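You operate a simulated robot arm through the tools that you are given. There is no shell and no other tool. Be economical: measure what you need, move in short steps, check, and stop when the job is done.

Carry out the task below with a simulated two-armed robot. There is one attempt and no reset: what you move stays moved.

JOB
Fit the yellow filter, plug in, prime and switch on the pump.
Fine: filter clipped in before the plug and the three strokes of the yellow plunger; switch last.

It is judged by the outcome, as a careful person would: the job done as asked, and still so three seconds after it is handed in. It fails if anything else is knocked over, pushed out of place, dropped, spilled or broken.

ROBOT AND FRAMES
Two 7-joint arms with two-finger grippers on one trunk that stands fixed in place. Base frame: the origin is at the foot of the trunk, x ahead of it, y to its left, z up. Units: cm, degrees, N and s.
The left shoulder is at [7.5, 17.5, 109], the right one opposite. With the tool pointing down near the work surface each hand reaches from about 28 to 88 cm from the base axis, measured 20 degrees to its own side. Payload 2.94 kg a hand.
Tool frame (each hand has its own): the origin (TCP) lies between the finger pads and is the grasp point; the fingertips stand 3 cm ahead of it; z points along the fingers, y is the line along which they close. Largest opening 13.8 cm; the body of the gripper starts 10.9 cm behind the TCP.
Orientation is told as [roll, pitch, yaw] about the base's x, y, z axes, in that order, counted from this pose: with the fingers straight down and closing along the base's y, the tool's x points along the base's -x, its y along +y and its z along -z.

CONTROLS
- The arms move only by the tool move_arm. It takes "left_moves", "right_moves" or both (then of equal length, played together; a hand with none holds still); each is a list of rows, each a list of 7 numbers: the turn, a rotation vector about the base's x, y, z in degrees, then the shift along the base's x, y, z in cm, then the closure, from 0 (fully open) to 1 (shut). In form: [[rx, ry, rz, x, y, z, grip], ...]. A call has 1 to 20 rows; each row is the pose to reach, as a shift and turn from the pose commanded when the call began. Each row takes 0.2 s and may step no farther than 5 cm and 8.6 degrees from the row before; otherwise, or with a gripper value out of range, the whole call is refused. Where a pose cannot be reached the arm comes as near as it can. A force on the tool above 40 N (or 10 N above the force at the start of the call, whichever is more), or a blocked arm, ends the call early, and 0.2 s more pass. Each finger halts on what it meets, pressing with about 41 N; the grip force reading is that of the motor and also rises with nothing between the fingers. The clock runs only during rows and for 0.2 s after the last one: add rows that repeat a pose to give the fingers time. The reply holds the time, the measured pose of the TCP, the force on the tool along the base axes, the opening and the grip force, in the units named above and with some noise, with the torque about the TCP (base axes, N m) and any sound that the robot's microphone picked up.
- Cameras (640 x 400 px; columns grow to the right, rows downward): "scene" is now at [16.59, 4.63, 156.69]; the picture's right is [0.56, -0.83, 0.00], its down [-0.60, -0.41, -0.68] and it looks along [0.57, 0.39, -0.73] (base axes); focal length 328 px, centre (320, 200). "left" rides on the left gripper at [7.1, -1.9, -14.6] in its tool frame; the picture's right is [0.26, 0.96, 0.00], its down [-0.85, 0.23, -0.48] and it looks along [-0.46, 0.12, 0.88] (tool axes); focal length 280 px, centre (320, 200). "right" rides on the right gripper at [7.1, 1.9, -14.6] in its tool frame; the picture's right is [-0.26, 0.97, 0.00], its down [-0.85, -0.23, -0.48] and it looks along [-0.46, -0.13, 0.88] (tool axes); focal length 280 px, centre (320, 200). There is no depth. A picture from a camera that has moved, and an enlarged one, comes with that camera's place and axes in the base frame and with its lens.
- capture(camera): a new picture of that camera. It takes no simulated time.
- slide_trunk(by): slides the trunk up (or, below 0, down) by that many cm; the arms and the scene camera ride with it, the base frame stays. It gives what a move gives, with no picture.
- turn_head(pan, tilt): turns the head with the scene camera to pan (to the left, within 120 degrees either way) and tilt (down, from -29 to 69), counted from straight ahead of the robot. It gives what a move gives.
- close_up(camera, box): a new picture of the part [left, top, right, bottom] of that camera's present view, enlarged. It takes no simulated time.
- job_done(): hands the job in; it is judged then, once.

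Go step by step. Nothing tells you positions but the pictures and the camera data: compare them with the known pose of the tool, close in by small moves and look again before you grip or let go. The budget is 120 turns and 94 pictures, counting those below and the enlarged ones. Unless the task says otherwise, let go and move clear before handing in, and close with one line.

The tools are called after ">>>" as a command line: name --argument value ..., lists and objects as JSON in quotes. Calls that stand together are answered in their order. move_arm: Moves the arms, as the interface text tells. Its arguments: {"type":"object","properties":{"left_moves":{"type":"array","items":{"type":"array","items":{"type":"number"}}},"right_moves":{"type":"array","items":{"type":"array","items":{"type":"number"}}}},"required":[]} The other tools are called the same way: slide_trunk (by) slides the trunk up or down; turn_head (pan, tilt) turns the head that bears the scene camera; capture (camera) takes a picture; close_up (camera, box) takes an enlarged picture of a part of a camera's view; job_done () hands the job in.

At the start:

```text
t: 0.0
left_tool_pos: [21.1, 28.52, 127.49]
left_tool_rot: [0.1, -0.1, -0.1]
left_contact_force: [0.3, -0.9, 0.1]
left_ft_torque: [-0.03, -0.05, 0.01]
left_finger_gap: 13.79
left_grip_force: 0.1
right_tool_pos: [50.78, 5.35, 120.25]
right_tool_rot: [0.1, 0.0, -0.1]
right_contact_force: [0.3, -0.1, -0.5]
right_ft_torque: [0.03, 0.02, -0.02]
right_finger_gap: 13.81
right_grip_force: 0.0
trunk travel left (down, up): [-26.4, 47.0]
head pan, tilt: [34.3, 46.8]
```

scene: 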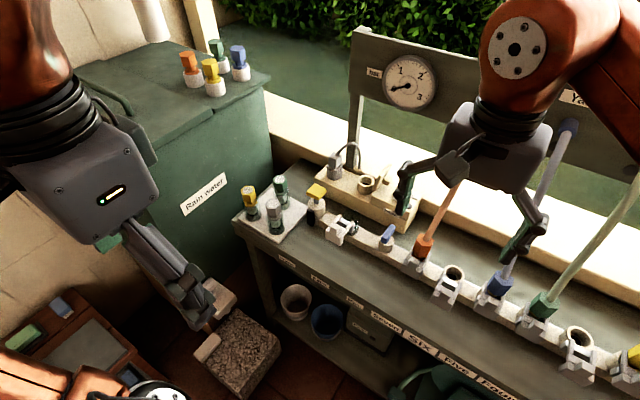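
right: 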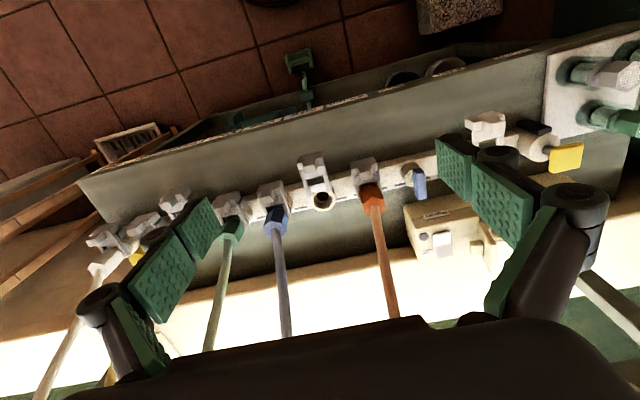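
left: 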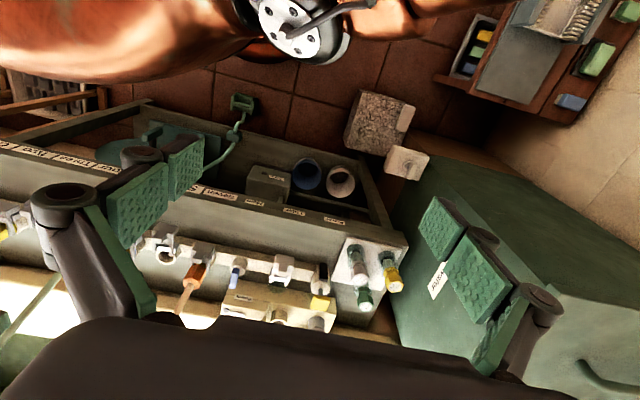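

I see a bench with a manifold, a filter rack, a pump with a yellow plunger, and several coloured filters on the bench and on a green tank. I'll look closer first.

>>> close_up --camera "scene" --box '[220, 130, 440, 270]'

>>> close_up --camera "scene" --box '[400, 200, 640, 400]'

>>> close_up --camera "left" --box '[130, 200, 450, 340]'

>>> close_up --camera "scene" --box '[120, 10, 300, 120]'

```text
2.86 times, centred on (330, 200) of scene
camera zoom: at [16.59, 4.63, 156.69], right [0.56, -0.83, 0.0], down [-0.6, -0.41, -0.68], along [0.57, 0.39, -0.73], focal length 936 px, centre (291, 200)
```

zoom: 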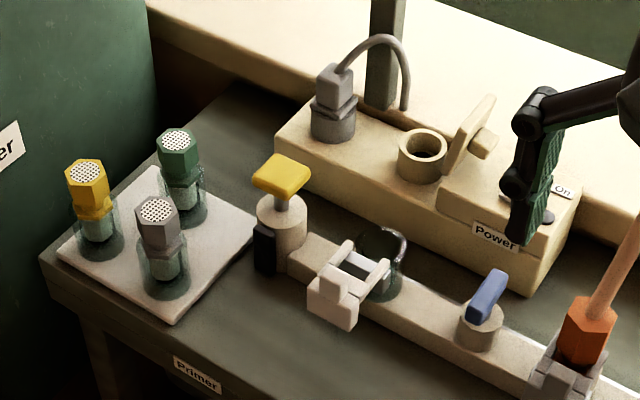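

```text
2.00 times, centred on (520, 300) of scene
camera zoom: at [16.59, 4.63, 156.69], right [0.56, -0.83, 0.0], down [-0.6, -0.41, -0.68], along [0.57, 0.39, -0.73], focal length 655 px, centre (-80, 0)
```

zoom: 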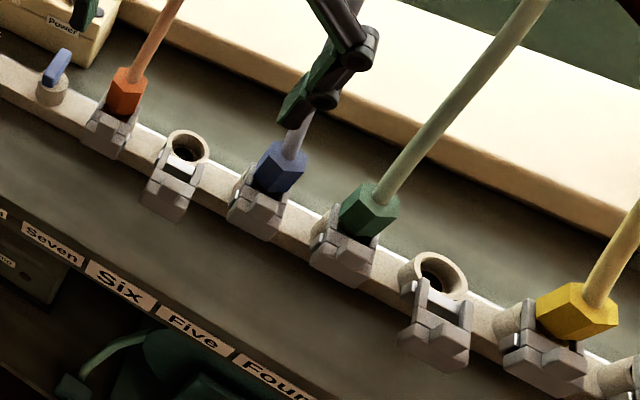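

```text
2.00 times, centred on (290, 270) of left
camera zoom: at [14.03, 26.44, 141.97], right [-0.26, 0.96, 0.0], down [0.85, 0.23, 0.48], along [0.46, 0.12, -0.88], focal length 561 px, centre (380, 60)
```

zoom: 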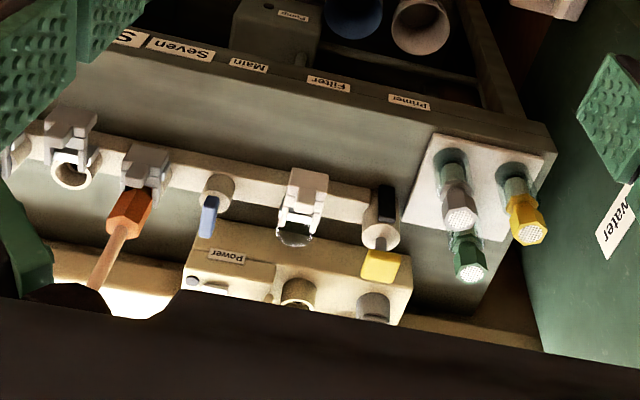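

```text
3.56 times, centred on (210, 65) of scene
camera zoom: at [16.59, 4.63, 156.69], right [0.56, -0.83, 0.0], down [-0.6, -0.41, -0.68], along [0.57, 0.39, -0.73], focal length 1165 px, centre (711, 680)
```

zoom: 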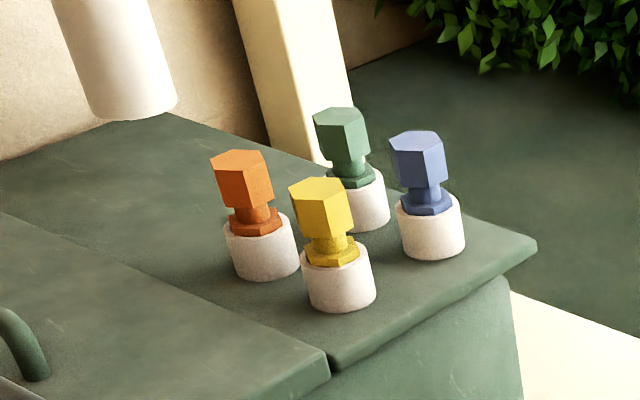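

Three filters (yellow, green, grey) stand in a tray at the bench's left end, around [57,56,94]; the pump box is behind the rail. I'll clear the right arm from view and bring the left camera nearer.

>>> move_arm --right_moves '[[0, 0, 0, -3, -4, 0, 0], [0, 0, 0, -6, -8, 0, 0], [0, 0, 0, -9, -12, 0, 0], [0, 0, 0, -12, -16, 0, 0], [0, 0, 0, -15, -20, 0, 0], [0, 0, 0, -18, -24, 0, 0], [0, 0, 0, -20, -27, 0, 0], [0, 0, 0, -20, -30, 0, 0]]' --left_moves '[[0, 0, 0, 4, 1, -1, 0], [0, 0, 0, 8, 2, -2, 0], [0, 0, 0, 12, 3, -3, 0], [0, 0, 0, 16, 4, -4, 0], [0, 0, 0, 20, 5, -5, 0], [0, 0, 0, 24, 6, -6, 0], [0, 0, 0, 27, 7, -7, 0], [0, 0, 0, 29, 8, -8, 0]]'

>>> capture --camera "left"

>>> capture --camera "scene"

```text
t: 1.8
left_tool_pos: [50.07, 36.27, 119.52]
left_tool_rot: [0.0, -0.1, 0.0]
left_contact_force: [0.8, 0.6, 0.5]
left_ft_torque: [0.01, 0.03, 0.0]
left_finger_gap: 13.78
left_grip_force: 0.1
right_tool_pos: [30.74, -24.92, 120.15]
right_tool_rot: [0.1, 0.1, 0.1]
right_contact_force: [-0.7, 1.3, -0.2]
right_ft_torque: [0.01, 0.01, 0.02]
right_finger_gap: 13.8
right_grip_force: 0.0
trunk travel left (down, up): [-26.4, 47.0]
head pan, tilt: [34.3, 46.8]
```

```text
86 pictures are left
camera left: at [43.01, 34.32, 134.02], right [-0.26, 0.96, 0.0], down [0.85, 0.23, 0.48], along [0.46, 0.13, -0.88], focal length 280 px, centre (320, 200)
```

left: 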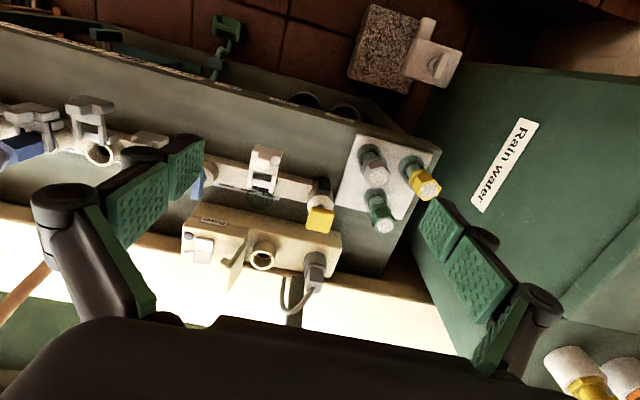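

```text
85 pictures are left
camera scene: at [16.57, 4.47, 156.7], right [0.56, -0.83, 0.0], down [-0.6, -0.41, -0.68], along [0.57, 0.39, -0.73], focal length 328 px, centre (320, 200)
```

scene: 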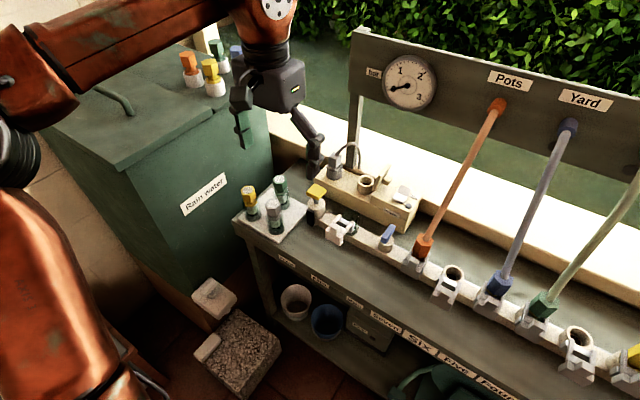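

>>> close_up --camera "left" --box '[170, 125, 450, 325]'

>>> close_up --camera "scene" --box '[225, 135, 435, 265]'

>>> close_up --camera "scene" --box '[300, 150, 400, 250]'

```text
2.00 times, centred on (310, 225) of left
camera zoom: at [43.01, 34.32, 134.02], right [-0.26, 0.96, 0.0], down [0.85, 0.23, 0.48], along [0.46, 0.13, -0.88], focal length 561 px, centre (340, 150)
```

zoom: 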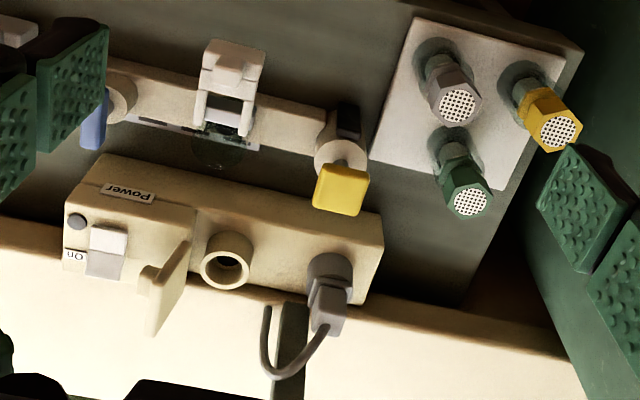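

```text
3.05 times, centred on (330, 200) of scene
camera zoom: at [16.57, 4.47, 156.7], right [0.56, -0.83, 0.0], down [-0.6, -0.41, -0.68], along [0.57, 0.39, -0.73], focal length 999 px, centre (290, 200)
```

zoom: 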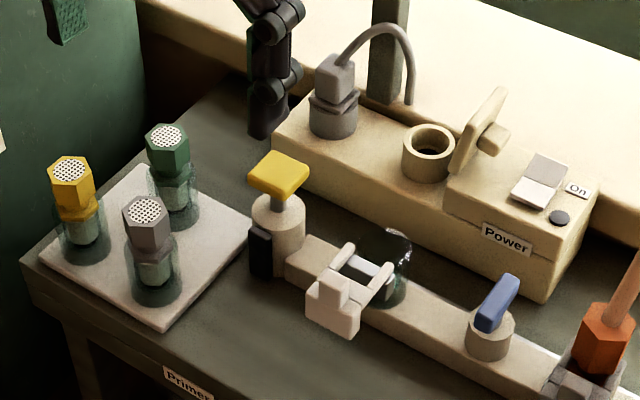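

```text
4.00 times, centred on (350, 200) of scene
camera zoom: at [16.57, 4.47, 156.7], right [0.56, -0.83, 0.0], down [-0.6, -0.41, -0.68], along [0.57, 0.39, -0.73], focal length 1311 px, centre (200, 200)
```

zoom: 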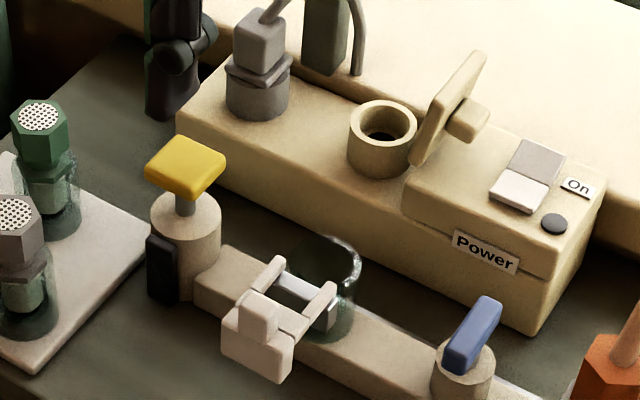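

The filter holder is a clear cup on the rail with a hinged white clip; the yellow filter's top is near [59,58,91]. I'll take the left hand above it, turned 90° so the hand stays clear of the tank.

>>> move_arm --left_moves '[[0, 0, 8, 0.5, 1, 0, 0], [0, 0, 16, 1, 3, 0, 0], [0, 0, 24, 2, 5, 0, 0], [0, 0, 32, 3, 7, 0, 0], [0, 0, 40, 4, 9, 0, 0], [0, 0, 48, 5, 11, 0, 0], [0, 0, 56, 6, 13, 0, 0], [0, 0, 64, 7, 15, -1, 0], [0, 0, 72, 8, 17, -2, 0], [0, 0, 80, 8.8, 19, -4, 0], [0, 0, 88, 8.8, 20.5, -6, 0], [0, 0, 90, 8.8, 21.6, -8, 0], [0, 0, 90, 8.8, 21.6, -8, 0]]'

>>> capture --camera "left"

>>> capture --camera "scene"

```text
t: 4.6
left_tool_pos: [58.83, 58.02, 111.39]
left_tool_rot: [0.0, 0.0, 90.1]
left_contact_force: [-0.1, -0.5, 0.1]
left_ft_torque: [0.02, -0.01, 0.02]
left_finger_gap: 13.8
left_grip_force: 0.0
right_tool_pos: [30.79, -24.77, 120.38]
right_tool_rot: [0.1, 0.1, -0.1]
right_contact_force: [-0.6, -0.3, 0.6]
right_ft_torque: [0.01, -0.05, 0.02]
right_finger_gap: 13.8
right_grip_force: 0.0
trunk travel left (down, up): [-26.4, 47.0]
head pan, tilt: [34.3, 46.8]
```

```text
81 pictures are left
camera left: at [60.75, 50.81, 125.98], right [-0.96, -0.26, 0.0], down [-0.23, 0.85, 0.48], along [-0.12, 0.46, -0.88], focal length 280 px, centre (320, 200)
```

left: 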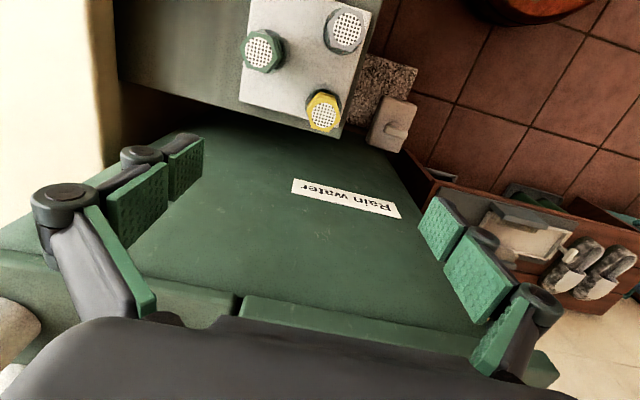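

```text
80 pictures are left
camera scene: at [16.56, 4.55, 156.7], right [0.56, -0.83, 0.0], down [-0.6, -0.41, -0.68], along [0.57, 0.39, -0.73], focal length 328 px, centre (320, 200)
```

scene: 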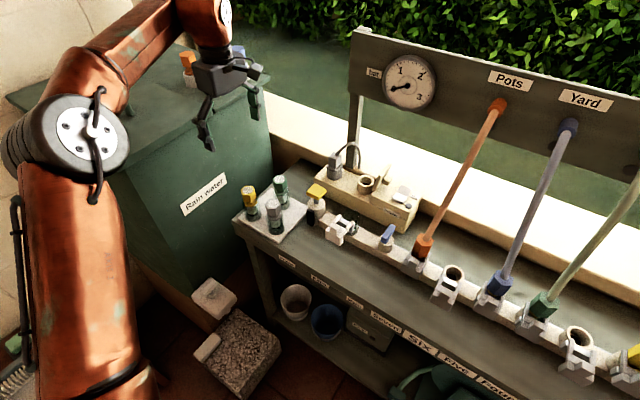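

The hand is over the yellow filter (≈[58.7,57.7,90]); the tank wall is about y=69, so it's clear. I'll go lower and check.

>>> move_arm --left_moves '[[0, 0, 0, -0.1, -0.2, -4, 0.3], [0, 0, 0, -0.1, -0.2, -8, 0.42], [0, 0, 0, -0.1, -0.2, -12, 0.42], [0, 0, 0, -0.1, -0.2, -12, 0.42]]'

>>> capture --camera "left"

>>> close_up --camera "scene" --box '[190, 100, 350, 250]'

```text
t: 5.6
left_tool_pos: [58.82, 57.69, 99.29]
left_tool_rot: [0.0, 0.0, 90.0]
left_contact_force: [-1.0, 0.0, 0.2]
left_ft_torque: [0.02, 0.02, 0.0]
left_finger_gap: 8.01
left_grip_force: 0.1
right_tool_pos: [30.77, -24.69, 120.31]
right_tool_rot: [0.1, 0.0, 0.1]
right_contact_force: [-0.1, -0.3, 0.4]
right_ft_torque: [-0.02, -0.08, -0.04]
right_finger_gap: 13.79
right_grip_force: 0.2
trunk travel left (down, up): [-26.4, 47.0]
head pan, tilt: [34.3, 46.8]
```

```text
79 pictures are left
camera left: at [60.68, 50.59, 113.95], right [-0.96, -0.26, 0.0], down [-0.23, 0.85, 0.48], along [-0.12, 0.46, -0.88], focal length 280 px, centre (320, 200)
```

left: 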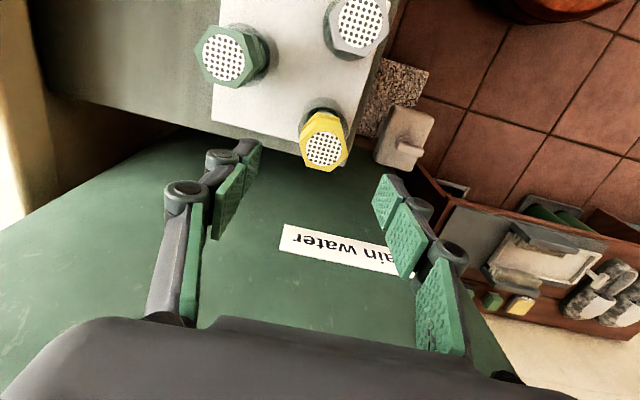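

```text
2.67 times, centred on (270, 175) of scene
camera zoom: at [16.54, 4.55, 156.7], right [0.56, -0.83, 0.0], down [-0.6, -0.41, -0.68], along [0.57, 0.39, -0.73], focal length 874 px, centre (453, 267)
```

zoom: 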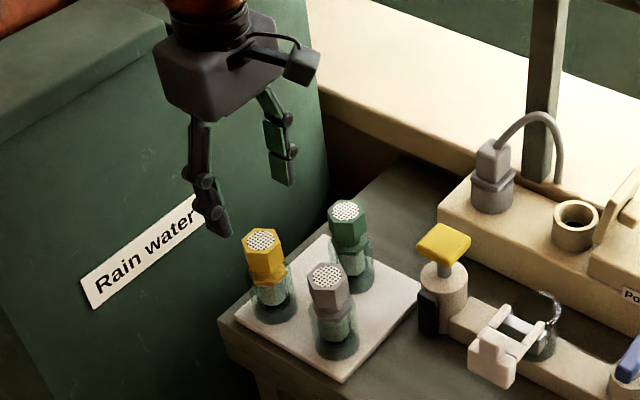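

Combining views puts the filter top at about [58.5,57.4,92]. I'll check its hex orientation and shape.

>>> close_up --camera "left" --box '[270, 80, 380, 190]'

>>> close_up --camera "scene" --box '[230, 170, 310, 245]'

```text
3.64 times, centred on (325, 135) of left
camera zoom: at [60.68, 50.59, 113.95], right [-0.96, -0.26, 0.0], down [-0.23, 0.85, 0.48], along [-0.12, 0.46, -0.88], focal length 1020 px, centre (302, 436)
```

zoom: 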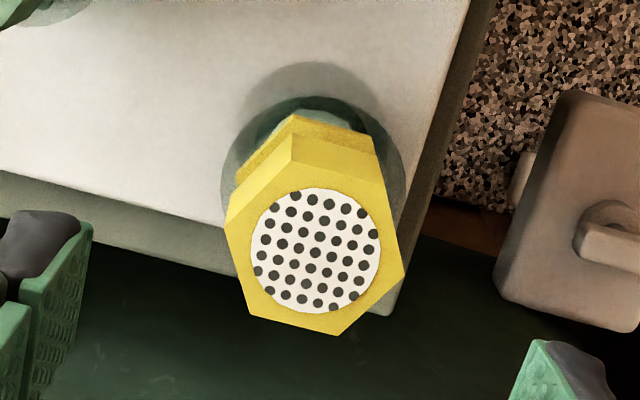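

```text
5.33 times, centred on (270, 208) of scene
camera zoom: at [16.54, 4.55, 156.7], right [0.56, -0.83, 0.0], down [-0.6, -0.41, -0.68], along [0.57, 0.39, -0.73], focal length 1748 px, centre (587, 160)
```

zoom: 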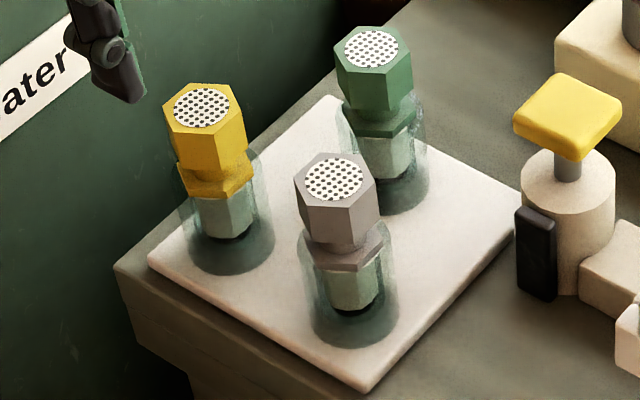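

The head's flats face ±y and ±30° from x, so gripping along y (yaw 0) is right; there's enough room beside the grey filter. I'll turn back in place and look.

>>> move_arm --left_moves '[[0, 0, -8.5, -0.3, -0.3, 1, 0.52], [0, 0, -17, -0.3, -0.3, 1, 0.52], [0, 0, -25.5, -0.3, -0.3, 1, 0.52], [0, 0, -34, -0.3, -0.3, 1, 0.52], [0, 0, -42.5, -0.3, -0.3, 1, 0.52], [0, 0, -51, -0.3, -0.3, 1, 0.52], [0, 0, -59.5, -0.3, -0.3, 1, 0.52], [0, 0, -68, -0.3, -0.3, 1, 0.52], [0, 0, -76.5, -0.3, -0.3, 1, 0.52], [0, 0, -85, -0.3, -0.3, 0, 0.52], [0, 0, -90, -0.3, -0.3, -1.3, 0.52], [0, 0, -90, -0.3, -0.3, -1.3, 0.52]]'

>>> capture --camera "left"

>>> close_up --camera "scene" --box '[190, 100, 350, 250]'

```text
t: 8.2
left_tool_pos: [53.96, 48.79, 97.83]
left_tool_rot: [0.4, -0.2, 0.2]
left_contact_force: [-0.6, -0.9, 0.7]
left_ft_torque: [0.11, -0.01, -0.02]
left_finger_gap: 6.64
left_grip_force: 0.2
left hand out of reach, approached as far as the arm can: row 9, 10, 11, 12
right_tool_pos: [30.76, -24.96, 120.3]
right_tool_rot: [0.1, 0.1, 0.0]
right_contact_force: [0.3, -1.5, -0.7]
right_ft_torque: [0.11, -0.03, -0.01]
right_finger_gap: 13.79
right_grip_force: 0.1
trunk travel left (down, up): [-26.4, 47.0]
head pan, tilt: [34.3, 46.8]
```

```text
75 pictures are left
camera left: at [46.91, 46.7, 112.29], right [-0.27, 0.96, 0.01], down [0.85, 0.23, 0.48], along [0.46, 0.13, -0.88], focal length 280 px, centre (320, 200)
```

left: 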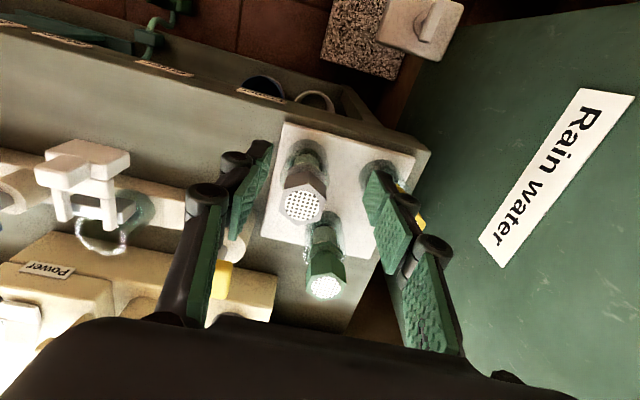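

```text
2.67 times, centred on (270, 175) of scene
camera zoom: at [16.49, 4.25, 156.72], right [0.56, -0.83, 0.0], down [-0.6, -0.41, -0.69], along [0.57, 0.39, -0.73], focal length 874 px, centre (453, 267)
```

zoom: 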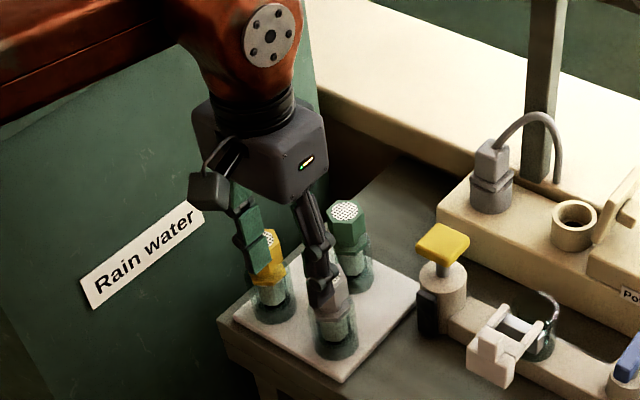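

At yaw 0 the arm ran out of reach and halted over the grey filter (no contact). I'll lift and use yaw 60 instead, which also matches the flats.

>>> move_arm --left_moves '[[0, 0, 0, 0, 0, 4, 0.5], [0, 0, 8.5, 0, 0, 6, 0.5], [0, 0, 17, 0, 0, 6, 0.5], [0, 0, 25.5, 0, 0, 6, 0.5], [0, 0, 34, 0, 0, 6, 0.5], [0, 0, 42.5, 0, 0, 6, 0.5], [0, 0, 51, 0, 0, 6, 0.5], [0, 0, 59.5, 0, 0, 6, 0.5], [0, 0, 60, 0, 0, 6, 0.5]]'

```text
t: 10.2
left_tool_pos: [54.29, 48.95, 103.55]
left_tool_rot: [0.0, -0.1, 60.1]
left_contact_force: [0.3, 0.5, 0.0]
left_ft_torque: [0.02, 0.0, -0.03]
left_finger_gap: 6.91
left_grip_force: 0.0
right_tool_pos: [30.7, -24.72, 120.15]
right_tool_rot: [0.1, 0.2, 0.0]
right_contact_force: [0.6, 0.4, 0.3]
right_ft_torque: [0.01, -0.03, 0.01]
right_finger_gap: 13.77
right_grip_force: 0.0
trunk travel left (down, up): [-26.4, 47.0]
head pan, tilt: [34.3, 46.8]
```

>>> move_arm --left_moves '[[0, 0, 0, 2.1, 4.2, 0, 0.55], [0, 0, 0, 4.2, 8.45, 0, 0.55], [0, 0, 0, 4.2, 8.45, -4, 0.55], [0, 0, 0, 4.2, 8.45, -5, 0.55], [0, 0, 0, 4.2, 8.45, -5, 0.55]]'

>>> capture --camera "left"

>>> close_up --camera "scene" --box '[200, 130, 320, 250]'

```text
t: 11.4
left_tool_pos: [58.5, 57.44, 98.52]
left_tool_rot: [0.0, 0.0, 59.9]
left_contact_force: [0.8, -0.3, 0.3]
left_ft_torque: [-0.01, -0.02, -0.02]
left_finger_gap: 6.21
left_grip_force: 0.1
right_tool_pos: [30.88, -24.74, 120.23]
right_tool_rot: [0.1, 0.2, 0.0]
right_contact_force: [-0.4, 0.1, -0.5]
right_ft_torque: [0.03, -0.01, 0.05]
right_finger_gap: 13.79
right_grip_force: 0.1
trunk travel left (down, up): [-26.4, 47.0]
head pan, tilt: [34.3, 46.8]
```

```text
73 pictures are left
camera left: at [56.61, 50.3, 113.07], right [-0.97, 0.26, 0.0], down [0.22, 0.85, 0.48], along [0.12, 0.46, -0.88], focal length 280 px, centre (320, 200)
```

left: 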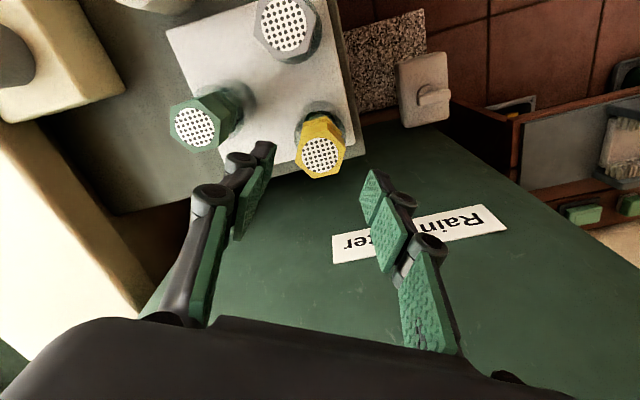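

```text
3.33 times, centred on (260, 190) of scene
camera zoom: at [16.6, 4.63, 156.69], right [0.56, -0.83, 0.0], down [-0.6, -0.41, -0.68], along [0.57, 0.39, -0.73], focal length 1092 px, centre (520, 233)
```

zoom: 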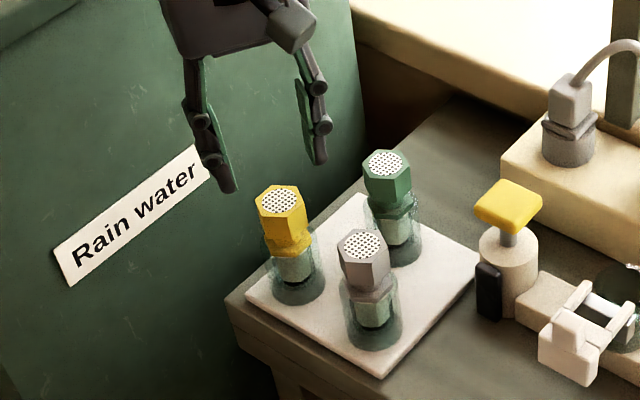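

Aligned (filter top at ≈[58.4,57.5]). Descending to the head and gripping.

>>> move_arm --left_moves '[[0, 0, 0, 0, 0, -3.5, 0.55], [0, 0, 0, 0, 0, -6.7, 0.55], [0, 0, 0, 0, 0, -6.7, 0.65], [0, 0, 0, 0, 0, -6.7, 0.8], [0, 0, 0, 0, 0, -6.7, 0.8], [0, 0, 0, 0, 0, -6.7, 0.8]]'

>>> close_up --camera "left" --box '[160, 60, 480, 260]'

>>> close_up --camera "scene" --box '[200, 130, 320, 250]'

```text
t: 12.8
left_tool_pos: [58.5, 57.33, 91.89]
left_tool_rot: [-0.1, 0.0, 60.0]
left_contact_force: [-0.9, 0.5, 2.1]
left_ft_torque: [-0.01, -0.01, 0.01]
left_finger_gap: 3.59
left_grip_force: 40.8
right_tool_pos: [30.66, -24.78, 120.2]
right_tool_rot: [0.1, 0.1, 0.0]
right_contact_force: [0.6, -0.8, 0.2]
right_ft_torque: [-0.01, 0.01, -0.01]
right_finger_gap: 13.8
right_grip_force: 0.0
trunk travel left (down, up): [-26.4, 47.0]
head pan, tilt: [34.3, 46.8]
```

```text
2.00 times, centred on (320, 160) of left
camera zoom: at [56.51, 50.27, 106.4], right [-0.97, 0.26, 0.0], down [0.22, 0.85, 0.48], along [0.12, 0.46, -0.88], focal length 561 px, centre (320, 280)
```

zoom: 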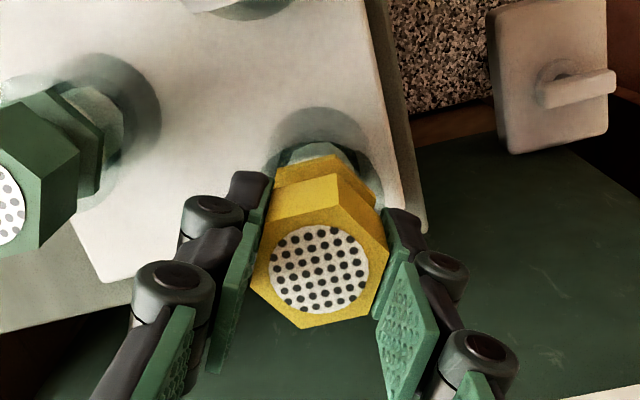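

```text
3.33 times, centred on (260, 190) of scene
camera zoom: at [16.58, 4.59, 156.69], right [0.56, -0.83, 0.0], down [-0.6, -0.41, -0.68], along [0.57, 0.39, -0.73], focal length 1092 px, centre (520, 233)
```

zoom: 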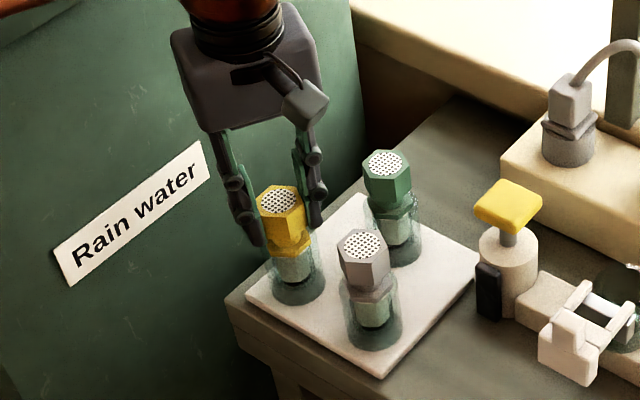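

Gripped on the flats. Lift straight up 10 cm.

>>> move_arm --left_moves '[[0, 0, 0, 0, 0, 1, 0.8], [0, 0, 0, 0, 0, 2.5, 0.8], [0, 0, 0, 0, 0, 5, 0.8], [0, 0, 0, 0, 0, 8, 0.8], [0, 0, 0, 0, 0, 11, 0.8], [0, 0, 0, 0, 0, 11, 0.8]]'

>>> close_up --camera "scene" --box '[200, 130, 320, 250]'

```text
t: 14.2
left_tool_pos: [58.39, 57.5, 102.77]
left_tool_rot: [0.0, 0.0, 60.0]
left_contact_force: [0.1, -0.3, -0.6]
left_ft_torque: [0.0, 0.0, -0.02]
left_finger_gap: 3.57
left_grip_force: 41.1
right_tool_pos: [30.87, -24.67, 120.28]
right_tool_rot: [-0.1, 0.1, -0.1]
right_contact_force: [-0.8, -0.1, -0.4]
right_ft_torque: [-0.02, 0.03, 0.01]
right_finger_gap: 13.83
right_grip_force: 0.1
trunk travel left (down, up): [-26.4, 47.0]
head pan, tilt: [34.3, 46.8]
```

```text
3.33 times, centred on (260, 190) of scene
camera zoom: at [16.63, 4.66, 156.68], right [0.56, -0.83, 0.0], down [-0.6, -0.41, -0.68], along [0.56, 0.39, -0.73], focal length 1092 px, centre (520, 233)
```

zoom: 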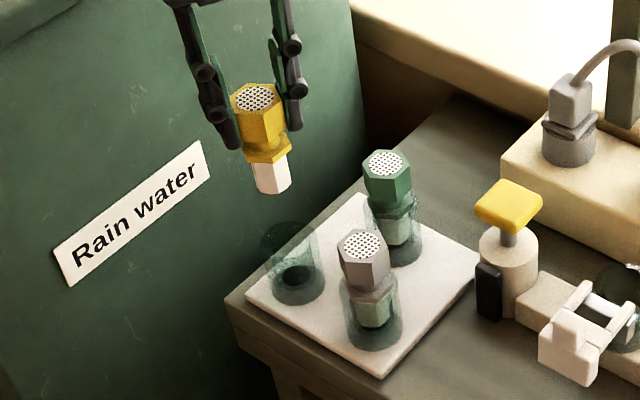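

Filter is out cleanly (about 9–10 cm long). I'll carry it high towards the holder, turning to yaw 0 (same hex clocking), and stop to one side to measure the cup.

>>> move_arm --left_moves '[[0, 0, 0, 0, 0, 4, 0.8], [0, 0, -7.5, 0, -4, 5, 0.8], [0, 0, -15, 0, -8, 5, 0.8], [0, 0, -22.5, 0, -12, 5, 0.8], [0, 0, -30, 0, -16, 5, 0.8], [0, 0, -37.5, 1, -20, 5, 0.8], [0, 0, -45, 2, -24, 5, 0.8], [0, 0, -52.5, 3, -28, 5, 0.8], [0, 0, -60, 4.5, -32, 5, 0.8], [0, 0, -60, 4.5, -33.5, 5, 0.8], [0, 0, -60, 4.5, -33.5, 5, 0.8]]'

>>> capture --camera "left"

>>> close_up --camera "scene" --box '[290, 150, 410, 260]'

```text
t: 16.6
left_tool_pos: [59.74, 27.29, 107.83]
left_tool_rot: [-0.1, 0.0, 0.0]
left_contact_force: [-0.6, -0.7, 0.3]
left_ft_torque: [0.04, -0.02, 0.02]
left_finger_gap: 2.77
left_grip_force: 0.0
left hand out of reach, approached as far as the arm can: row 8, 9, 10, 11
right_tool_pos: [30.77, -24.76, 120.28]
right_tool_rot: [0.1, 0.1, -0.1]
right_contact_force: [-0.2, -0.8, 0.7]
right_ft_torque: [0.06, -0.02, -0.02]
right_finger_gap: 13.82
right_grip_force: 0.2
trunk travel left (down, up): [-26.4, 47.0]
head pan, tilt: [34.3, 46.8]
```

```text
68 pictures are left
camera left: at [52.6, 25.27, 122.31], right [-0.26, 0.96, 0.0], down [0.85, 0.23, 0.48], along [0.46, 0.12, -0.88], focal length 280 px, centre (320, 200)
```

left: 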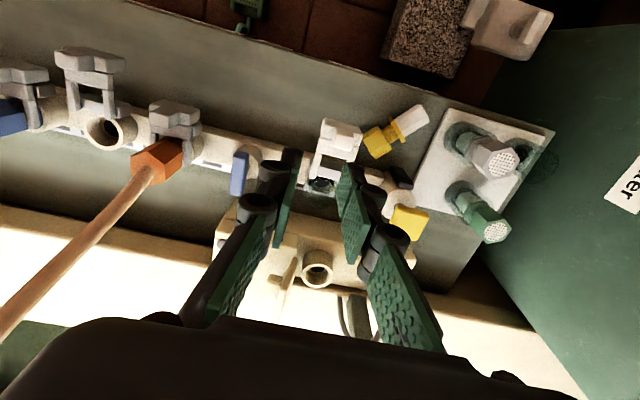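

```text
3.64 times, centred on (350, 205) of scene
camera zoom: at [16.53, 4.53, 156.7], right [0.56, -0.83, 0.0], down [-0.6, -0.41, -0.68], along [0.57, 0.39, -0.73], focal length 1192 px, centre (211, 182)
```

zoom: 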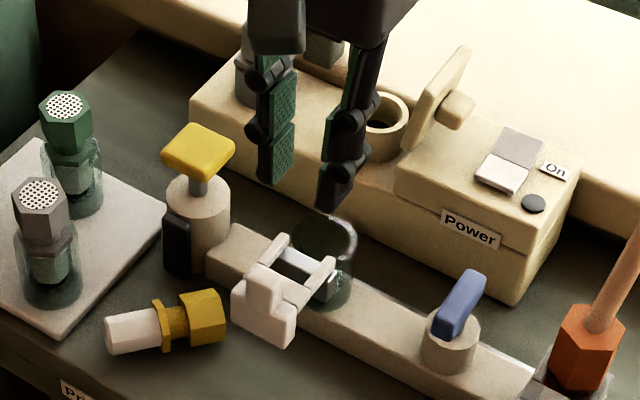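

Problem: the filter slipped from the grip during the fast turn and is now lying on the bench between tray and clip; nothing else appears moved. I'll back off and measure how it lies, then pick it up again more slowly.

>>> move_arm --left_moves '[[0, 0, 0, -4, 1, 2, 0.7], [0, 0, 0, -8, 2, 4, 0.5], [0, 0, 0, -11, 3, 6, 0.3], [0, 0, 0, -11, 3, 6, 0.2], [0, 0, 0, -11, 3, 6, 0.2]]'

>>> close_up --camera "left" --box '[180, 60, 480, 248]'

>>> close_up --camera "scene" --box '[290, 150, 410, 260]'

```text
t: 17.8
left_tool_pos: [48.66, 30.39, 113.67]
left_tool_rot: [0.0, 0.0, 0.0]
left_contact_force: [-1.6, 0.5, -0.2]
left_ft_torque: [0.04, -0.02, 0.01]
left_finger_gap: 11.02
left_grip_force: 0.1
right_tool_pos: [30.72, -24.79, 120.3]
right_tool_rot: [0.1, 0.1, 0.0]
right_contact_force: [0.2, -0.7, 0.6]
right_ft_torque: [0.03, -0.02, 0.03]
right_finger_gap: 13.82
right_grip_force: 0.0
trunk travel left (down, up): [-26.4, 47.0]
head pan, tilt: [34.3, 46.8]
```

```text
2.13 times, centred on (330, 154) of left
camera zoom: at [41.54, 28.37, 128.28], right [-0.26, 0.96, 0.0], down [0.85, 0.23, 0.48], along [0.46, 0.12, -0.88], focal length 597 px, centre (299, 298)
```

zoom: 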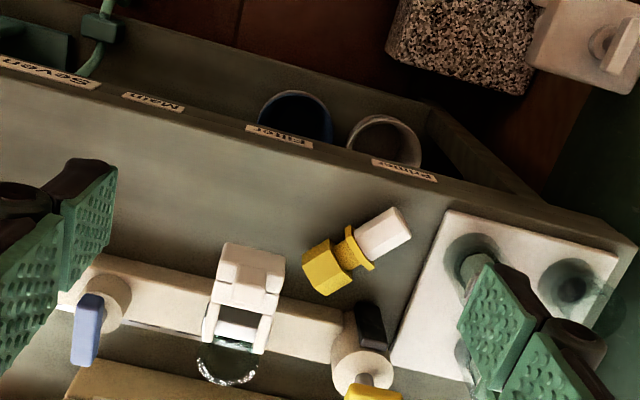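

```text
3.64 times, centred on (350, 205) of scene
camera zoom: at [16.52, 4.62, 156.7], right [0.56, -0.83, 0.0], down [-0.6, -0.41, -0.68], along [0.57, 0.39, -0.73], focal length 1192 px, centre (211, 182)
```

zoom: 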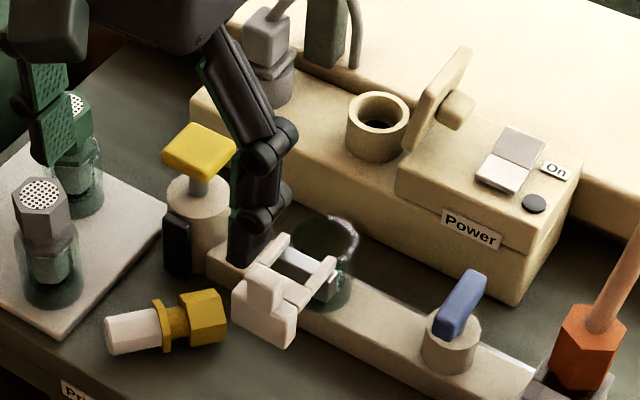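

The filter lies on the bench: tail ≈[56,40.5], head end ≈[62.5,35.4], axis height ≈84 (bench ≈82.4), head pointing about −38°. I'll hover over it with the fingers squared to its axis, and check reach.

>>> move_arm --left_moves '[[0, 0, -7, 2, 1, 0, 0.4], [0, 0, -14, 4, 2, 0, 0.5], [0, 0, -21, 6, 3, -1, 0.5], [0, 0, -28, 8, 4, -2, 0.5], [0, 0, -35, 10, 5.5, -4, 0.5], [0, 0, -38.5, 11.9, 6.6, -7, 0.5], [0, 0, -38.5, 11.9, 6.6, -10, 0.5], [0, 0, -38.5, 11.9, 6.6, -13, 0.5], [0, 0, -38.5, 11.9, 6.6, -13, 0.5]]'

>>> capture --camera "left"

```text
t: 19.8
left_tool_pos: [49.59, 23.86, 103.18]
left_tool_rot: [0.0, 0.0, -38.1]
left_contact_force: [-1.0, -0.8, 0.3]
left_ft_torque: [0.02, -0.01, -0.02]
left_finger_gap: 6.93
left_grip_force: 0.0
left hand out of reach, approached as far as the arm can: row 3, 4, 5, 6, 7, 8, 9
right_tool_pos: [30.78, -24.71, 120.2]
right_tool_rot: [0.1, 0.0, 0.0]
right_contact_force: [0.6, 0.6, 0.0]
right_ft_torque: [0.0, 0.01, 0.0]
right_finger_gap: 13.81
right_grip_force: 0.2
trunk travel left (down, up): [-26.4, 47.0]
head pan, tilt: [34.3, 46.8]
```

```text
64 pictures are left
camera left: at [42.79, 26.64, 117.8], right [0.39, 0.92, 0.0], down [0.81, -0.35, 0.48], along [0.44, -0.18, -0.88], focal length 280 px, centre (320, 200)
```

left: 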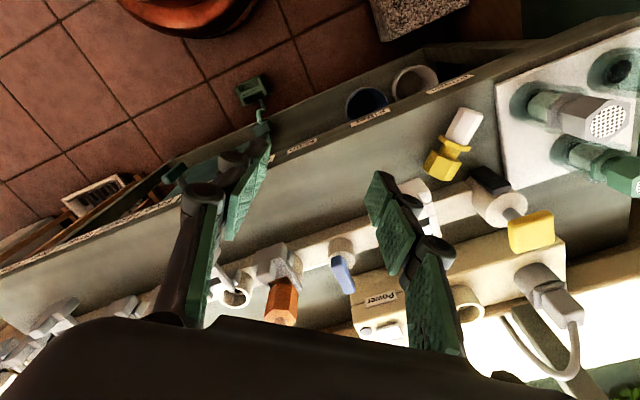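

Negative yaw isn't reachable for the left arm; yaw ≈141° (the same squareness, hand flipped) should be. I'll swing round high.

>>> move_arm --left_moves '[[0, 0, 8.5, 0, 0, 2, 0.5], [0, 0, 17, 0, 0, 4, 0.5], [0, 0, 25.5, 0, 1, 6, 0.5], [0, 0, 34, 0, 2, 6, 0.5], [0, 0, 42.5, 0, 3, 6, 0.5], [0, 0, 51, 0, 4, 6, 0.5], [0, 0, 59.5, 0, 5, 6, 0.5], [0, 0, 68, 1, 6, 6, 0.5], [0, 0, 76.5, 2, 7, 6, 0.5], [0, 0, 85, 3, 8, 6, 0.5], [0, 0, 93.5, 4, 9, 6, 0.5], [0, 0, 102, 5, 10, 6, 0.5], [0, 0, 110.5, 6, 11, 6, 0.5], [0, 0, 119, 7, 12, 6, 0.5], [0, 0, 127.5, 8, 13, 6, 0.5], [0, 0, 136, 9, 13.1, 6, 0.5], [0, 0, 144.5, 10, 13.1, 6, 0.5], [0, 0, 153, 10.9, 13.1, 6, 0.5], [0, 0, 161.5, 10.9, 13.1, 6, 0.5], [0, 0, 170, 10.9, 13.1, 6, 0.5]]'

```text
t: 24.0
left_tool_pos: [60.37, 36.95, 109.03]
left_tool_rot: [0.1, 0.0, 131.7]
left_contact_force: [0.0, 0.4, -0.4]
left_ft_torque: [0.01, 0.0, -0.02]
left_finger_gap: 6.91
left_grip_force: 0.1
right_tool_pos: [30.69, -24.73, 120.23]
right_tool_rot: [0.2, 0.1, -0.1]
right_contact_force: [-0.5, -0.8, 0.0]
right_ft_torque: [-0.03, 0.04, 0.0]
right_finger_gap: 13.82
right_grip_force: 0.1
trunk travel left (down, up): [-26.4, 47.0]
head pan, tilt: [34.3, 46.8]
```

>>> move_arm --left_moves '[[0, 0, 5, 0, 0, -3, 0.55], [0, 0, 9.8, 0, 0, -6, 0.6], [0, 0, 9.8, 0, 0, -9, 0.6], [0, 0, 9.8, 0, 0, -9, 0.6]]'

>>> capture --camera "left"

>>> close_up --camera "scene" --box '[270, 130, 410, 260]'

```text
t: 25.0
left_tool_pos: [60.19, 36.93, 100.15]
left_tool_rot: [0.0, -0.1, 141.3]
left_contact_force: [0.1, 0.8, -0.5]
left_ft_torque: [0.0, 0.0, 0.0]
left_finger_gap: 5.51
left_grip_force: 0.1
right_tool_pos: [30.71, -24.68, 120.23]
right_tool_rot: [0.0, -0.1, 0.0]
right_contact_force: [0.1, 0.4, 1.3]
right_ft_torque: [-0.03, -0.01, 0.01]
right_finger_gap: 13.79
right_grip_force: 0.0
trunk travel left (down, up): [-26.4, 47.0]
head pan, tilt: [34.3, 46.8]
```

```text
63 pictures are left
camera left: at [66.99, 33.99, 114.68], right [-0.4, -0.92, 0.0], down [-0.81, 0.35, 0.48], along [-0.44, 0.19, -0.88], focal length 280 px, centre (320, 200)
```

left: 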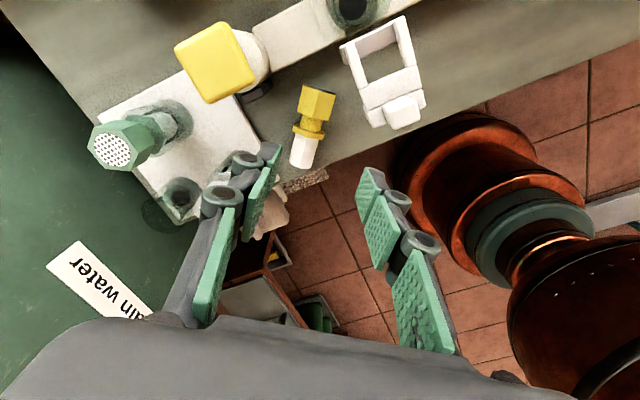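

```text
3.08 times, centred on (340, 195) of scene
camera zoom: at [16.55, 4.56, 156.7], right [0.56, -0.83, 0.0], down [-0.6, -0.41, -0.68], along [0.57, 0.39, -0.73], focal length 1008 px, centre (258, 215)
```

zoom: 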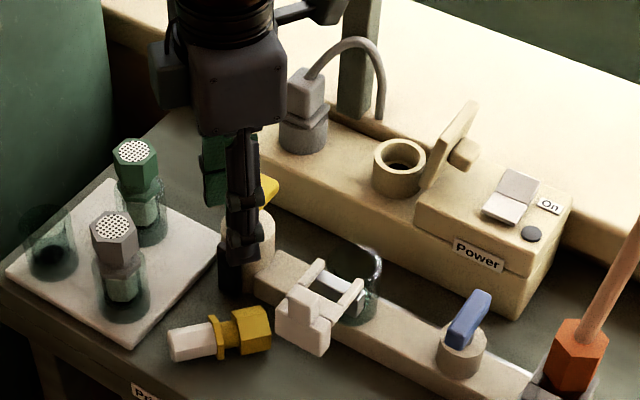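

Yaw 141° works and gives a good view. Before gripping, I'll test (empty, high up) that the hand can reach the tilted pose that will hold the filter upright over the cup.

>>> move_arm --left_moves '[[0, 0, 0, 1, -1, 3, 0.6], [-5, -6.6, 0, 2, -2, 3, 0.6], [-10, -13.3, 0, 3, -3, 3, 0.6], [-15, -20, 0, 4, -4, 3, 0.6], [-20, -26.6, 0, 5, -5, 3, 0.6], [-25, -33.3, 0, 6, -5.5, 3, 0.6], [-30, -40, 0, 7, -6, 3, 0.6], [-35, -46.6, 0, 8, -6.4, 3, 0.6], [-40, -53.3, 0, 9, -6.4, 3, 0.6], [-42, -56, 0, 9, -6.4, 3, 0.6], [-42, -56, 0, 9, -6.4, 3, 0.6]]'

>>> capture --camera "scene"

>>> capture --camera "left"

```text
t: 27.4
left_tool_pos: [69.44, 29.6, 103.85]
left_tool_rot: [-1.7, 66.9, 138.7]
left_contact_force: [-0.7, 1.0, -0.2]
left_ft_torque: [0.0, 0.02, 0.0]
left_finger_gap: 5.51
left_grip_force: 0.1
left hand out of reach, approached as far as the arm can: row 9, 10
right_tool_pos: [30.73, -24.76, 120.19]
right_tool_rot: [0.0, 0.1, 0.1]
right_contact_force: [-0.2, -0.3, 1.0]
right_ft_torque: [-0.05, 0.0, -0.01]
right_finger_gap: 13.78
right_grip_force: 0.0
trunk travel left (down, up): [-26.4, 47.0]
head pan, tilt: [34.3, 46.8]
```

```text
61 pictures are left
camera scene: at [16.59, 4.67, 156.69], right [0.56, -0.83, 0.0], down [-0.6, -0.41, -0.68], along [0.57, 0.39, -0.73], focal length 328 px, centre (320, 200)
```

scene: 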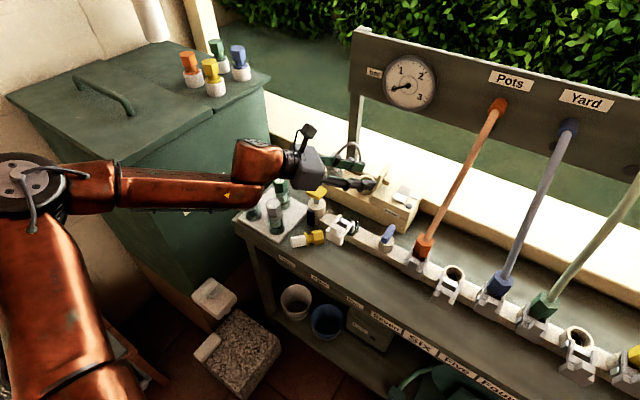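

```text
60 pictures are left
camera left: at [62.41, 37.64, 116.24], right [-0.54, -0.81, 0.23], down [-0.74, 0.32, -0.6], along [0.41, -0.49, -0.77], focal length 280 px, centre (320, 200)
```

left: 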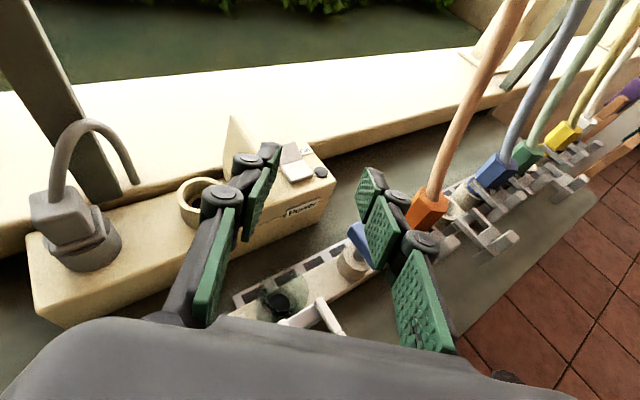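

The upright pose is essentially reachable. Now I'll come back over the filter, leaning the hand about 25° over its head side, ready to grip.

>>> move_arm --left_moves '[[5, 6.7, 0, -0.5, 0.5, 0, 0.6], [10, 13.4, 0, -1, 1, 0, 0.6], [15, 20, 0, -2, 2, 0, 0.6], [20, 26.8, 0, -3, 3, 0, 0.6], [25, 33.5, 0, -4, 4, 0, 0.6], [30, 40.2, 0, -5, 5, 0, 0.6], [35, 46.9, 0, -6, 6, 0, 0.6], [40, 53.6, 0, -7, 6.8, 0, 0.6], [45, 60.2, 0, -7.2, 6.8, 0, 0.6], [50, 66.9, 0, -7.2, 6.8, -3, 0.64], [55.2, 73.6, 0, -7.2, 6.8, -6, 0.66], [55.2, 73.6, 0, -7.2, 6.8, -7, 0.66]]'

>>> capture --camera "left"

>>> close_up --camera "scene" --box '[270, 150, 390, 260]'

```text
t: 30.0
left_tool_pos: [56.52, 39.85, 96.75]
left_tool_rot: [0.8, -22.1, 141.4]
left_contact_force: [0.4, -0.7, 0.6]
left_ft_torque: [0.03, -0.03, 0.01]
left_finger_gap: 4.7
left_grip_force: 0.1
left hand out of reach, approached as far as the arm can: row 10, 11, 12
right_tool_pos: [30.82, -24.7, 120.25]
right_tool_rot: [0.1, 0.0, 0.1]
right_contact_force: [-0.7, 0.3, 0.3]
right_ft_torque: [0.01, 0.01, 0.01]
right_finger_gap: 13.82
right_grip_force: 0.0
trunk travel left (down, up): [-26.4, 47.0]
head pan, tilt: [34.3, 46.8]
```

```text
59 pictures are left
camera left: at [67.27, 33.91, 107.56], right [-0.41, -0.91, -0.09], down [-0.62, 0.21, 0.76], along [-0.67, 0.37, -0.64], focal length 280 px, centre (320, 200)
```

left: 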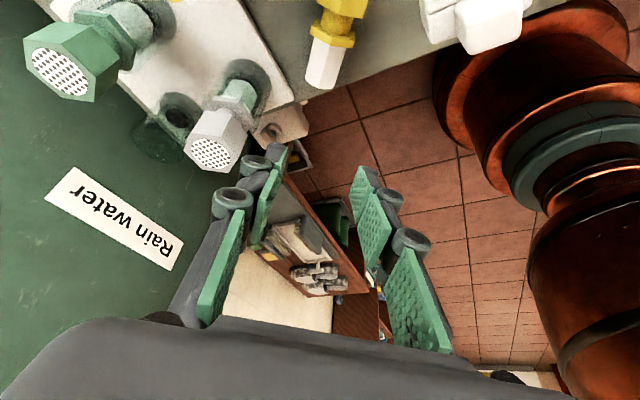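

```text
3.64 times, centred on (330, 205) of scene
camera zoom: at [16.6, 4.6, 156.69], right [0.56, -0.83, 0.0], down [-0.6, -0.41, -0.68], along [0.56, 0.39, -0.73], focal length 1192 px, centre (284, 182)
```

zoom: 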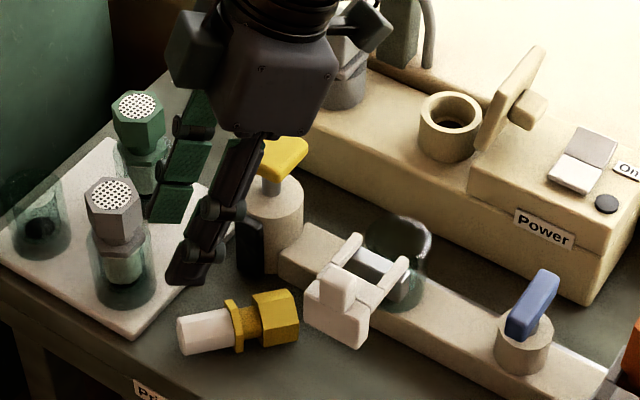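

The 25° lean isn't reachable there at this trunk height. Raising the trunk should help the wrist lean; I'll raise 15 cm and retry above the filter.

>>> slide_trunk --by 15

>>> move_arm --left_moves '[[0, 0, 0, 2, -1, 0, 0.66], [0, 0, 0, 4, -2.5, -3, 0.66], [0, 0, 0, 5.7, -3.45, -6, 0.66], [0, 0, 0, 5.7, -3.45, -10, 0.66], [0, 0, 0, 5.7, -3.45, -14, 0.66], [0, 0, 0, 5.7, -3.45, -16.5, 0.66], [0, 0, 0, 5.7, -3.45, -16.5, 0.66]]'

>>> capture --camera "left"

```text
t: 31.8
left_tool_pos: [53.86, 39.79, 116.85]
left_tool_rot: [-3.0, -17.3, 142.3]
left_contact_force: [0.4, 0.5, 0.9]
left_ft_torque: [0.03, 0.02, -0.01]
left_finger_gap: 4.69
left_grip_force: 0.1
right_tool_pos: [30.85, -24.67, 135.15]
right_tool_rot: [0.2, 0.2, 0.0]
right_contact_force: [0.2, -0.3, -0.7]
right_ft_torque: [-0.01, 0.05, 0.0]
right_finger_gap: 13.78
right_grip_force: 0.0
trunk travel left (down, up): [-41.4, 32.0]
head pan, tilt: [34.3, 46.8]
```

```text
t: 33.4
left_tool_pos: [51.56, 39.93, 104.01]
left_tool_rot: [-3.1, -17.2, 142.5]
left_contact_force: [-1.0, -1.1, 0.2]
left_ft_torque: [0.01, -0.01, 0.01]
left_finger_gap: 4.72
left_grip_force: 0.0
left hand out of reach, approached as far as the arm can: row 1, 2, 3, 4, 5, 6, 7
right_tool_pos: [30.62, -24.73, 135.24]
right_tool_rot: [0.0, 0.1, 0.0]
right_contact_force: [0.1, 0.2, 0.0]
right_ft_torque: [0.03, 0.02, 0.02]
right_finger_gap: 13.8
right_grip_force: 0.1
trunk travel left (down, up): [-41.4, 32.0]
head pan, tilt: [34.3, 46.8]
```

```text
57 pictures are left
camera left: at [60.91, 34.03, 115.84], right [-0.4, -0.91, -0.13], down [-0.69, 0.21, 0.69], along [-0.6, 0.37, -0.71], focal length 280 px, centre (320, 200)
```

left: 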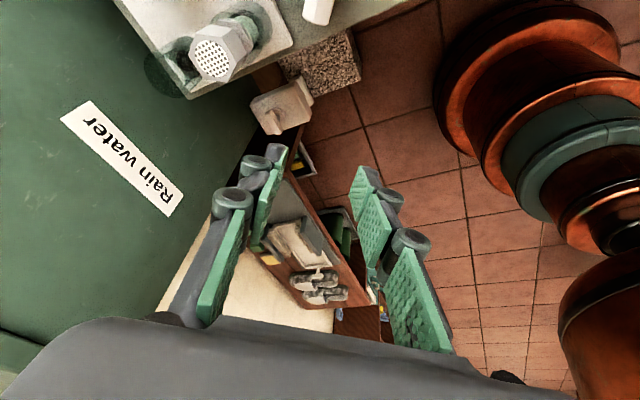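

Raising made it worse, so the opposite direction should help. I'll straighten and lift the hand, then lower the trunk.

>>> move_arm --left_moves '[[-4, -6, 0, 0, 0, 4, 0.66], [-8, -12, 0, 2, -1, 8, 0.66], [-10.2, -13.6, 0, 4, -2, 12, 0.66], [-10.2, -13.6, 0, 6, -3, 16, 0.66], [-10.2, -13.6, 0, 6, -3, 16, 0.66]]'

>>> slide_trunk --by -23

```text
t: 34.5
left_tool_pos: [57.3, 37.11, 120.21]
left_tool_rot: [-3.3, -0.3, 142.5]
left_contact_force: [0.1, 0.3, 0.0]
left_ft_torque: [-0.05, 0.02, 0.0]
left_finger_gap: 4.7
left_grip_force: 0.1
right_tool_pos: [30.78, -24.59, 135.25]
right_tool_rot: [0.0, 0.2, 0.0]
right_contact_force: [-0.6, 0.8, -0.2]
right_ft_torque: [0.0, -0.04, -0.01]
right_finger_gap: 13.81
right_grip_force: 0.1
trunk travel left (down, up): [-41.4, 32.0]
head pan, tilt: [34.3, 46.8]
```

```text
t: 37.0
left_tool_pos: [57.22, 37.15, 97.17]
left_tool_rot: [-3.2, -0.3, 142.5]
left_contact_force: [0.1, 0.0, -0.3]
left_ft_torque: [-0.02, -0.06, -0.01]
left_finger_gap: 4.68
left_grip_force: 0.1
right_tool_pos: [30.64, -24.66, 112.28]
right_tool_rot: [0.1, 0.1, 0.0]
right_contact_force: [-0.5, -0.2, 0.5]
right_ft_torque: [-0.06, 0.0, 0.02]
right_finger_gap: 13.79
right_grip_force: 0.0
trunk travel left (down, up): [-18.4, 55.0]
head pan, tilt: [34.3, 46.8]
```

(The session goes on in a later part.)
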